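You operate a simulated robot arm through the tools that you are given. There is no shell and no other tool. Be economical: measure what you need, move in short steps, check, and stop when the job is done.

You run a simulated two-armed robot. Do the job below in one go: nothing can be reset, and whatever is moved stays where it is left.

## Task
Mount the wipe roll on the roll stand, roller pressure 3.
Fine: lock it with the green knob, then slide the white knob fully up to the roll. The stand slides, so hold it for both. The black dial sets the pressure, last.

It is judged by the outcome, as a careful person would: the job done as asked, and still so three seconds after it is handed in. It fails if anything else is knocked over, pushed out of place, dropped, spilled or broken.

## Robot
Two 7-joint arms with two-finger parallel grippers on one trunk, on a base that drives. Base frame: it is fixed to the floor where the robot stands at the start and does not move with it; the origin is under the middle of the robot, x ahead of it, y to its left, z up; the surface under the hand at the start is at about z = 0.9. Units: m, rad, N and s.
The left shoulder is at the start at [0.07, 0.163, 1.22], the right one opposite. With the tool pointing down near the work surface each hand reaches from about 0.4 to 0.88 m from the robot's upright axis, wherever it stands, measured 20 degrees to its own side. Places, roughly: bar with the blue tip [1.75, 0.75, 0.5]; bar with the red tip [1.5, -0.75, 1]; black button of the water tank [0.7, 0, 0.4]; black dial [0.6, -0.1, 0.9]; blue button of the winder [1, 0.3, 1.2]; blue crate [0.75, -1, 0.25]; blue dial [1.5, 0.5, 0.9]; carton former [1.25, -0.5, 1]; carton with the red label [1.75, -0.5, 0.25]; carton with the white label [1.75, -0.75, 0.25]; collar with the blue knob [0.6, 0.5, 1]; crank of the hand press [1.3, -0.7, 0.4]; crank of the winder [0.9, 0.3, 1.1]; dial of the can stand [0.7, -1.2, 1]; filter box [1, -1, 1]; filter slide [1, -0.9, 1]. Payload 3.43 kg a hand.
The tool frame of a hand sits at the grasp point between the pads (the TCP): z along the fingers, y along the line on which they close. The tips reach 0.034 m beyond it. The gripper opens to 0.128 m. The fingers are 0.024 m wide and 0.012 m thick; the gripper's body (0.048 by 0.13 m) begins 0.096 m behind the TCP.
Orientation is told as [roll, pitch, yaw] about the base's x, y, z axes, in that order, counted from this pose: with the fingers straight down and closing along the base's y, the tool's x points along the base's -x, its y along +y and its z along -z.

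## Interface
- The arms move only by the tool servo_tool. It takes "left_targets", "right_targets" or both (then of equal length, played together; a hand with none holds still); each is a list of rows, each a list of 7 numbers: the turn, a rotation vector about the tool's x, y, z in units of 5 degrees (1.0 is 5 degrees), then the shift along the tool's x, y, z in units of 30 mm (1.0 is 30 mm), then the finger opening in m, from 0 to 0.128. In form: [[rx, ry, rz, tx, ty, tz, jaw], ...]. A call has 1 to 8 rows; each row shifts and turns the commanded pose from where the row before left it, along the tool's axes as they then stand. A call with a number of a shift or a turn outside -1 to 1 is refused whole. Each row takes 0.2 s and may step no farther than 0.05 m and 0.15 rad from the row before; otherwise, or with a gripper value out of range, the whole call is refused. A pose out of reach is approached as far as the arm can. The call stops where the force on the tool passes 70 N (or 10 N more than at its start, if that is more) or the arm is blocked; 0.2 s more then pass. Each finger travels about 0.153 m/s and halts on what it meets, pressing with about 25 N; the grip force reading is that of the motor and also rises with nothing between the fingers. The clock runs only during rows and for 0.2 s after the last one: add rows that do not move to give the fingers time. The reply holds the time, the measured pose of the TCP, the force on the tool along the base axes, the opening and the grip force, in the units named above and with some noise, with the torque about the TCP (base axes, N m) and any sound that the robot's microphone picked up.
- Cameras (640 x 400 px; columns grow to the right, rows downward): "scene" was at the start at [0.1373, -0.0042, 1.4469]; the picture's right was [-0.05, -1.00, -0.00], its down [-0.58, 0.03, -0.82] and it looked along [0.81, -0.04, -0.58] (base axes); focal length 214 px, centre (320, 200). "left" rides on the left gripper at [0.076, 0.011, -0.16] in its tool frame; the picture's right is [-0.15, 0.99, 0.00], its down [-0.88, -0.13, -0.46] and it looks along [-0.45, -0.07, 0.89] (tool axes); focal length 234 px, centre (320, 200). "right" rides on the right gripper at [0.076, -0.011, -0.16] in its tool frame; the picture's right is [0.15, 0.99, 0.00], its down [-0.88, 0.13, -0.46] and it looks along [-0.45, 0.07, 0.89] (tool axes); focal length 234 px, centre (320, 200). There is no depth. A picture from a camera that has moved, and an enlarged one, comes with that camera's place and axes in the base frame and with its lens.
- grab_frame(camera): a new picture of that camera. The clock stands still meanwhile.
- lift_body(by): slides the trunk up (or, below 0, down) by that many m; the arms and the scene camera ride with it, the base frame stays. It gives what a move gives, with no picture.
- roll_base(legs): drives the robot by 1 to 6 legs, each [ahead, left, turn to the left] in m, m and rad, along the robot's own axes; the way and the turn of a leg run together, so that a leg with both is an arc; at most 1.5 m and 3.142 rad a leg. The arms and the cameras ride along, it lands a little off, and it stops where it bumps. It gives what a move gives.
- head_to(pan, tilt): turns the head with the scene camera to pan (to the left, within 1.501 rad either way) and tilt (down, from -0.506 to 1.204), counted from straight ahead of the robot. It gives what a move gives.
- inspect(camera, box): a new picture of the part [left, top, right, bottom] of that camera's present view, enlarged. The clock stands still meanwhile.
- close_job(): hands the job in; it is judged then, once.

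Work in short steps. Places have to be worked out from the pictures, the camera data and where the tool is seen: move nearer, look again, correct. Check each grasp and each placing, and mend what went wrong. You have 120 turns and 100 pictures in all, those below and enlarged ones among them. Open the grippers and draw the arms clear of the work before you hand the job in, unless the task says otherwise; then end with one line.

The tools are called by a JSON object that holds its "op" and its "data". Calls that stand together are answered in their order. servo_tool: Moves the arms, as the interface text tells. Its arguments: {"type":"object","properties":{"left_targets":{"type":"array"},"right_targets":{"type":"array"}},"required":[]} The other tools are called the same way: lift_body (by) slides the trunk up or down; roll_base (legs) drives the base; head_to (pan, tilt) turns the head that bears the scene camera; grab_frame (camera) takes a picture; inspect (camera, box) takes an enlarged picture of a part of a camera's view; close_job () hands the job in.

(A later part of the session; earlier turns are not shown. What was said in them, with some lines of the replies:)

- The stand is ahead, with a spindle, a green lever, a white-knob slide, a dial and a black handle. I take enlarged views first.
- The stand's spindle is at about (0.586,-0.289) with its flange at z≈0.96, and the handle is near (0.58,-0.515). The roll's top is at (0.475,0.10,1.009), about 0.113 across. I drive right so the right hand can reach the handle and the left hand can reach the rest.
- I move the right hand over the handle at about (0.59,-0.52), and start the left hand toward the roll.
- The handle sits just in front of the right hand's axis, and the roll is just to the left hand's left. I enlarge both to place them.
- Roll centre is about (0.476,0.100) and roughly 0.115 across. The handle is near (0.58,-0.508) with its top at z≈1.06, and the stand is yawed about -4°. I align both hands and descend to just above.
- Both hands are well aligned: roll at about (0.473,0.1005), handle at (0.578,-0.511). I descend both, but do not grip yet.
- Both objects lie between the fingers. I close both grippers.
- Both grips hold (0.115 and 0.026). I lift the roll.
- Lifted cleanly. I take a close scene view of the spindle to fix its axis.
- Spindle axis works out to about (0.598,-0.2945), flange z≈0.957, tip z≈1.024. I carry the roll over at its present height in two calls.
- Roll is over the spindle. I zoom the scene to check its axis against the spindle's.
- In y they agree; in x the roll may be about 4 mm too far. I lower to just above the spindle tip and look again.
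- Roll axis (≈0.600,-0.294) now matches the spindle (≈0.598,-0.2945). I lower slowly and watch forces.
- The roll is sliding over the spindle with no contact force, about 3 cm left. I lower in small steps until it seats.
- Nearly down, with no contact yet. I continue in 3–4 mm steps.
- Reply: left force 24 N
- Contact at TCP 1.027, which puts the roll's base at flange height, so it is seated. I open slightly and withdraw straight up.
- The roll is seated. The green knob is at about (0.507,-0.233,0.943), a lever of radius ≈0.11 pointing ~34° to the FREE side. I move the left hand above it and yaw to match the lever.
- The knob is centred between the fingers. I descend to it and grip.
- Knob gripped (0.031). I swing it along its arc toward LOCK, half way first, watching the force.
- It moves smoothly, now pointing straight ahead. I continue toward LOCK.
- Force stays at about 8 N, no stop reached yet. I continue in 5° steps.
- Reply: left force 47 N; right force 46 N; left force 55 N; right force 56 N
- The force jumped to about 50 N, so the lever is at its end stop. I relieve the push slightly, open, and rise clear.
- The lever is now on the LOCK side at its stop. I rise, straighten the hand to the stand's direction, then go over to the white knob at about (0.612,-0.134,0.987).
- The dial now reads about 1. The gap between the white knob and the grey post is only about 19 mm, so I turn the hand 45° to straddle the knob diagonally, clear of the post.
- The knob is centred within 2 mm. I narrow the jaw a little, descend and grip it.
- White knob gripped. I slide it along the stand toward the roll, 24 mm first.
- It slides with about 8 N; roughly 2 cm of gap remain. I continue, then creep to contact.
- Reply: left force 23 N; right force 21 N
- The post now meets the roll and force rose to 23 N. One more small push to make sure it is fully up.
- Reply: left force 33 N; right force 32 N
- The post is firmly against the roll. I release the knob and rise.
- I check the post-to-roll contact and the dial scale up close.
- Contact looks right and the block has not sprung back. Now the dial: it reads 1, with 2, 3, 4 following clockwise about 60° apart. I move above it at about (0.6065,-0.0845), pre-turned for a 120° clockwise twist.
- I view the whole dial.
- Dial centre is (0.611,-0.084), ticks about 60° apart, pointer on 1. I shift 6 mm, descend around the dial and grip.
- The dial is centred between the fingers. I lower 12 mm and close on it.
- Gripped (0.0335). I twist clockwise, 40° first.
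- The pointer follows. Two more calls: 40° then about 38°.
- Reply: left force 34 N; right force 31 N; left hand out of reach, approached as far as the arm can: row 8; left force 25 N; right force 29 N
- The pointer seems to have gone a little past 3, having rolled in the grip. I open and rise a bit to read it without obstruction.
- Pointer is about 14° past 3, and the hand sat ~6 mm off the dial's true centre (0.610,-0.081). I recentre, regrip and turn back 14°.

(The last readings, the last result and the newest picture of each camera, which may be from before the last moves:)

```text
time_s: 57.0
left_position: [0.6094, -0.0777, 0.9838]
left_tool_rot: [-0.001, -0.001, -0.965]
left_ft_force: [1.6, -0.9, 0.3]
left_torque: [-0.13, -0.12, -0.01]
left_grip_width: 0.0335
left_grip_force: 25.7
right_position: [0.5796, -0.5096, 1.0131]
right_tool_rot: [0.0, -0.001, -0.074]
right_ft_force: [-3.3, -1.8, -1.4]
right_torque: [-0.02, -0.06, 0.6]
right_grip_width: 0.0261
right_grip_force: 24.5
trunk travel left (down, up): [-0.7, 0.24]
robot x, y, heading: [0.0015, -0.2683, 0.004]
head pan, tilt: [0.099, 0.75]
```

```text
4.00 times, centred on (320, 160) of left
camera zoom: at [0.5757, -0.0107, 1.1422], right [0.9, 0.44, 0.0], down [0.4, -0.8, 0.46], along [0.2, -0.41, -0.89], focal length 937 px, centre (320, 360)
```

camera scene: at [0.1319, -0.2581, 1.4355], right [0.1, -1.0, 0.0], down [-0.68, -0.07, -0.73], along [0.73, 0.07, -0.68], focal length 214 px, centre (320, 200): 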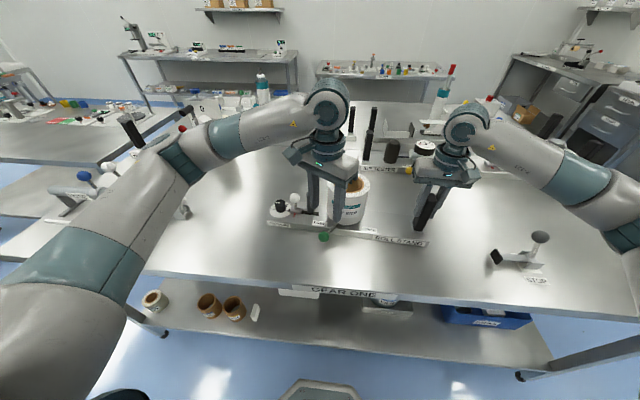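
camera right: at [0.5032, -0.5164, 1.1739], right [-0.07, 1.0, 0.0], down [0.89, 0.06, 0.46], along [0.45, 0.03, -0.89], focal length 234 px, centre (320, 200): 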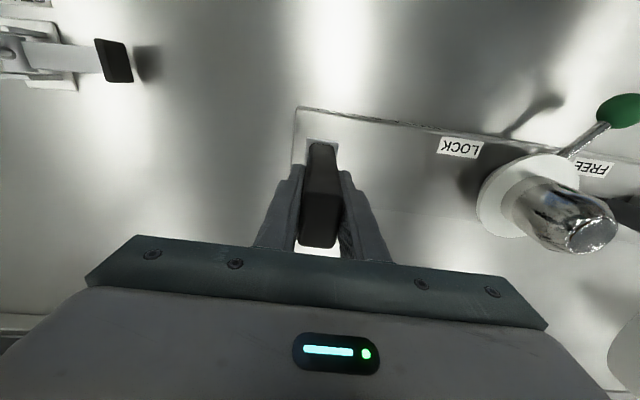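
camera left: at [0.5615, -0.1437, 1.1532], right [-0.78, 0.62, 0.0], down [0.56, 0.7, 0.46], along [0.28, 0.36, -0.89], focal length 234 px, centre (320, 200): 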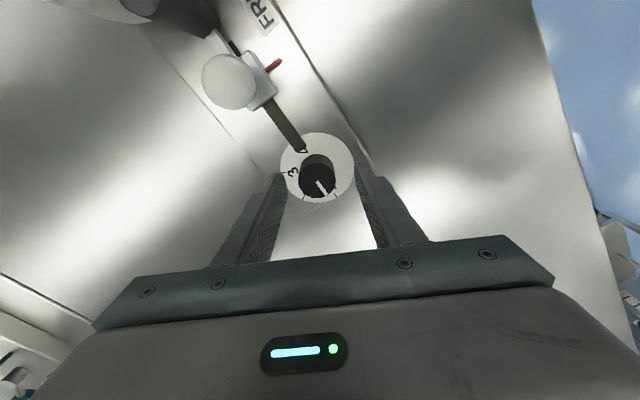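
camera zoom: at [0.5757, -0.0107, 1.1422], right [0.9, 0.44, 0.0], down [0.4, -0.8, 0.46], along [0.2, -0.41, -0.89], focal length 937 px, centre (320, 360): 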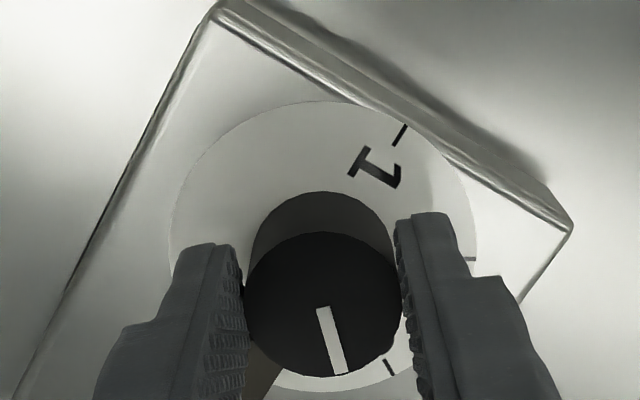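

Now gripped nearly free of side force. I turn back 14° counterclockwise.

{"op": "servo_tool", "data": {"left_targets": [[0, 0, -0.95, 0, 0, 0, 0.01], [0, 0, -0.95, 0, 0, 0, 0.01], [0, 0, -0.9, 0, 0, 0, 0.01], [0, 0, 0, 0, 0, 0, 0.01]]}}

{"op": "inspect", "data": {"camera": "left", "box": [240, 110, 400, 210]}}

```text
time_s: 58.0
left_position: [0.6106, -0.0784, 0.9827]
left_tool_rot: [-0.002, -0.001, -0.719]
left_ft_force: [-5.3, -6.7, 4.8]
left_torque: [-0.12, 0.32, -0.07]
left_grip_width: 0.0335
left_grip_force: 25.0
right_position: [0.5785, -0.5107, 1.013]
right_tool_rot: [0.0, -0.001, -0.076]
right_ft_force: [3.8, 5.1, -5.5]
right_torque: [-0.72, 0.24, -0.65]
right_grip_width: 0.0262
right_grip_force: 24.8
trunk travel left (down, up): [-0.7, 0.24]
robot x, y, heading: [0.0017, -0.2671, -0.0]
head pan, tilt: [0.099, 0.75]
```

```text
4.00 times, centred on (320, 160) of left
camera zoom: at [0.5609, -0.0212, 1.1421], right [0.76, 0.65, 0.0], down [0.58, -0.68, 0.46], along [0.3, -0.35, -0.89], focal length 937 px, centre (320, 360)
```

zoom: 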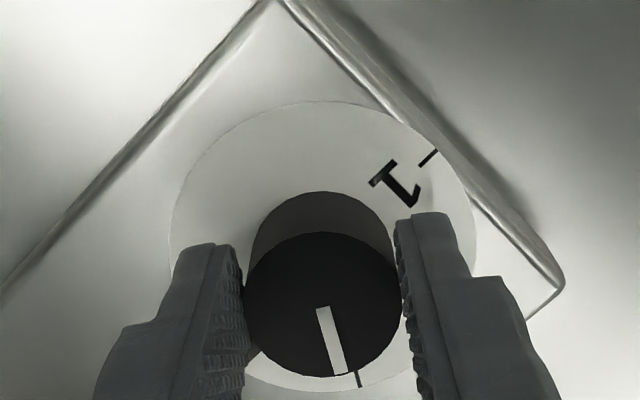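

The pointer now lines up with the 3 tick. I release, rise and verify.

{"op": "servo_tool", "data": {"left_targets": [[0, 0, 0, 0, 0, 0, 0.05], [0, 0, 0, 0, 0, 0, 0.06], [0, 0, 0, 0, 0, -0.7, 0.06], [0, 0, 0, 0, 0, -1, 0.06], [0, 0, 0, 0, 0, -1, 0.06], [0, 0, 0, 0, 0, -1, 0.06]]}}

{"op": "inspect", "data": {"camera": "left", "box": [270, 100, 366, 170]}}

{"op": "inspect", "data": {"camera": "scene", "box": [264, 180, 328, 230]}}

```text
time_s: 59.4
left_position: [0.6107, -0.0786, 1.0927]
left_tool_rot: [0.0, 0.002, -0.718]
left_ft_force: [-0.1, 1.1, -0.7]
left_torque: [0.02, 0.03, 0.02]
left_grip_width: 0.0601
left_grip_force: 0.0
right_position: [0.5796, -0.5101, 1.0148]
right_tool_rot: [0.0, 0.001, -0.074]
right_ft_force: [1.6, -1.9, -0.3]
right_torque: [0.18, 0.37, 0.05]
right_grip_width: 0.026
right_grip_force: 25.3
trunk travel left (down, up): [-0.7, 0.24]
robot x, y, heading: [-0.0015, -0.2672, -0.006]
head pan, tilt: [0.099, 0.75]
```

```text
5.71 times, centred on (318, 135) of left
camera zoom: at [0.5618, -0.0215, 1.2531], right [0.76, 0.65, 0.0], down [0.58, -0.68, 0.46], along [0.3, -0.35, -0.89], focal length 1338 px, centre (331, 571)
```

zoom: 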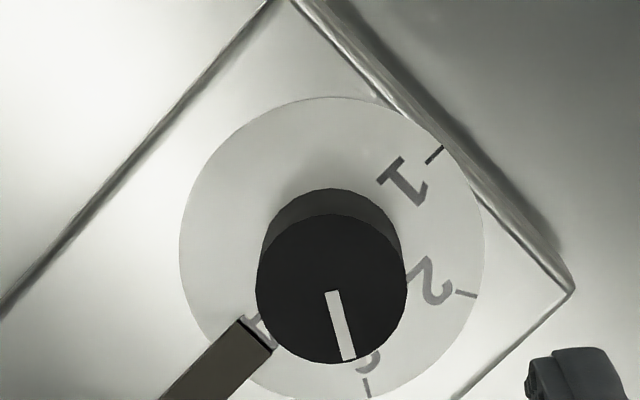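

```text
8.00 times, centred on (296, 205) of scene
camera zoom: at [0.1321, -0.2583, 1.4355], right [0.1, -1.0, 0.0], down [-0.68, -0.07, -0.73], along [0.73, 0.07, -0.68], focal length 1716 px, centre (512, 160)
```

zoom: 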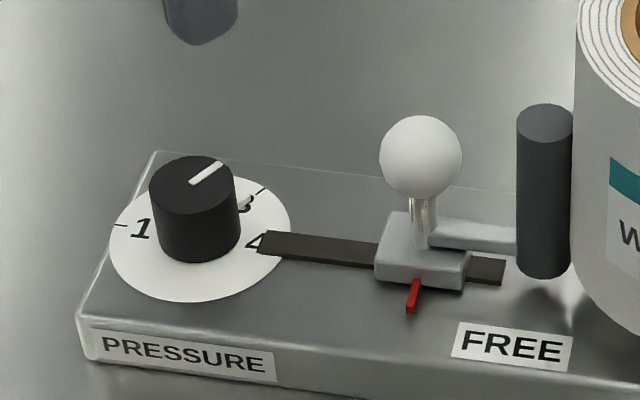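

Pointer and tick 3 both read 76°, so pressure is at 3. I raise the left hand, open the right hand and lift it straight up.

{"op": "servo_tool", "data": {"right_targets": [[0, 0, 0, 0, 0, 0, 0.05], [0, 0, 0, 0, 0, 0, 0.08], [0, 0, 0, 0, 0, 0, 0.09], [0, 0, 0, 0, 0, -0.7, 0.09], [0, 0, 0, 0, 0, -1, 0.09], [0, 0, 0, 0, 0, -1, 0.09], [0, 0, 0, 0, 0, -1, 0.09], [0, 0, 0, 0, 0, -1, 0.09]], "left_targets": [[0, 0, 0, 0, 0, 0, 0.06], [0, 0, 0, 0, 0, -1, 0.06], [0, 0, 0, 0, 0, -1, 0.06], [0, 0, 0, 0, 0, -1, 0.06], [0, 0, 0, 0, 0, -1, 0.06], [0, 0, 0, 0, 0, -1, 0.06], [0, 0, 0, 0, 0, 0, 0.06], [0, 0, 0, 0, 0, 0, 0.06]]}}

{"op": "servo_tool", "data": {"right_targets": [[0, 0, 0, 1, -0.8, -0.5, 0.09], [0, 0, 0, 1, -0.8, -0.5, 0.09], [0, 0, 0, 1, -0.8, 0, 0.09]], "left_targets": [[0, 0, 0, 0.8, 0.8, 0, 0.06], [0, 0, 0, 0.8, 0.8, 0, 0.06], [0, 0, 0, 0.8, 0.8, 0, 0.06]]}}

{"op": "grab_frame", "data": {"camera": "scene"}}

{"op": "inspect", "data": {"camera": "scene", "box": [250, 150, 440, 260]}}

```text
time_s: 61.2
left_position: [0.6103, -0.0784, 1.2454]
left_tool_rot: [0.001, -0.001, -0.718]
left_ft_force: [0.3, -0.3, -0.1]
left_torque: [0.02, 0.0, -0.01]
left_grip_width: 0.06
left_grip_force: 0.1
right_position: [0.5794, -0.5084, 1.1575]
right_tool_rot: [0.001, -0.001, -0.072]
right_ft_force: [-0.3, -0.3, 0.0]
right_torque: [0.01, -0.01, -0.01]
right_grip_width: 0.0901
right_grip_force: 0.1
trunk travel left (down, up): [-0.7, 0.24]
robot x, y, heading: [-0.0019, -0.2672, 0.001]
head pan, tilt: [0.099, 0.75]
```

```text
time_s: 62.0
left_position: [0.6017, 0.0218, 1.2433]
left_tool_rot: [0.0, 0.002, -0.72]
left_ft_force: [-0.3, 0.7, 0.3]
left_torque: [0.05, -0.01, -0.03]
left_grip_width: 0.0599
left_grip_force: 0.1
right_position: [0.4829, -0.5768, 1.1865]
right_tool_rot: [0.0, -0.002, -0.071]
right_ft_force: [0.0, -0.8, -0.2]
right_torque: [0.01, 0.03, -0.03]
right_grip_width: 0.0901
right_grip_force: 0.0
trunk travel left (down, up): [-0.7, 0.24]
robot x, y, heading: [-0.0016, -0.2666, 0.004]
head pan, tilt: [0.099, 0.75]
```

```text
32 pictures are left
camera scene: at [0.1303, -0.2583, 1.4357], right [0.1, -1.0, 0.0], down [-0.68, -0.07, -0.73], along [0.73, 0.07, -0.68], focal length 214 px, centre (320, 200)
```

scene: 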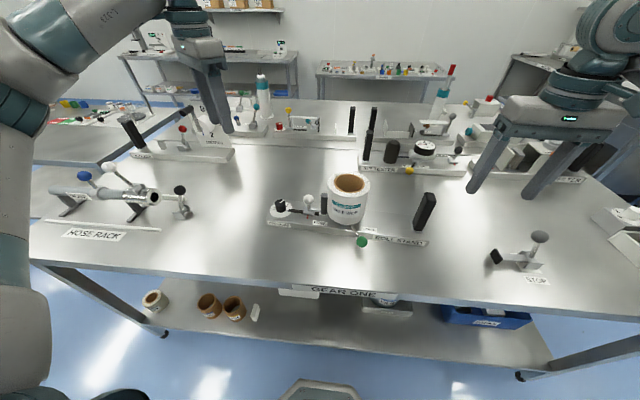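

```text
3.37 times, centred on (345, 205) of scene
camera zoom: at [0.1303, -0.2583, 1.4357], right [0.1, -1.0, 0.0], down [-0.68, -0.07, -0.73], along [0.73, 0.07, -0.68], focal length 722 px, centre (236, 183)
```

zoom: 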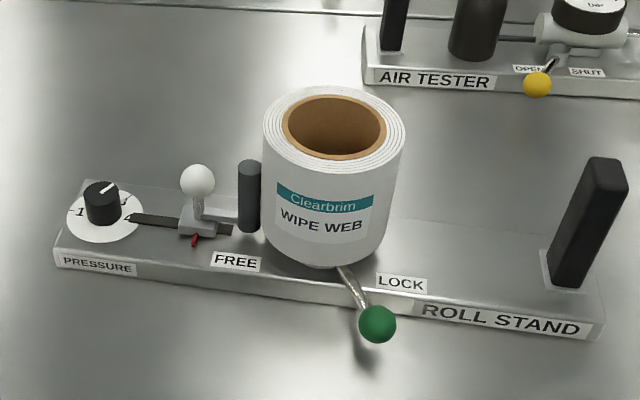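

The roll is seated and locked, the roller is up against it, the dial is on 3, and both hands are clear with nothing else disturbed. I hand the job in.

{"op": "close_job", "data": {}}

```text
The job is handed in.
```

The wipe roll is on the stand and locked with the green knob, the white knob is slid fully up to the roll, and the roller pressure is set to 3.
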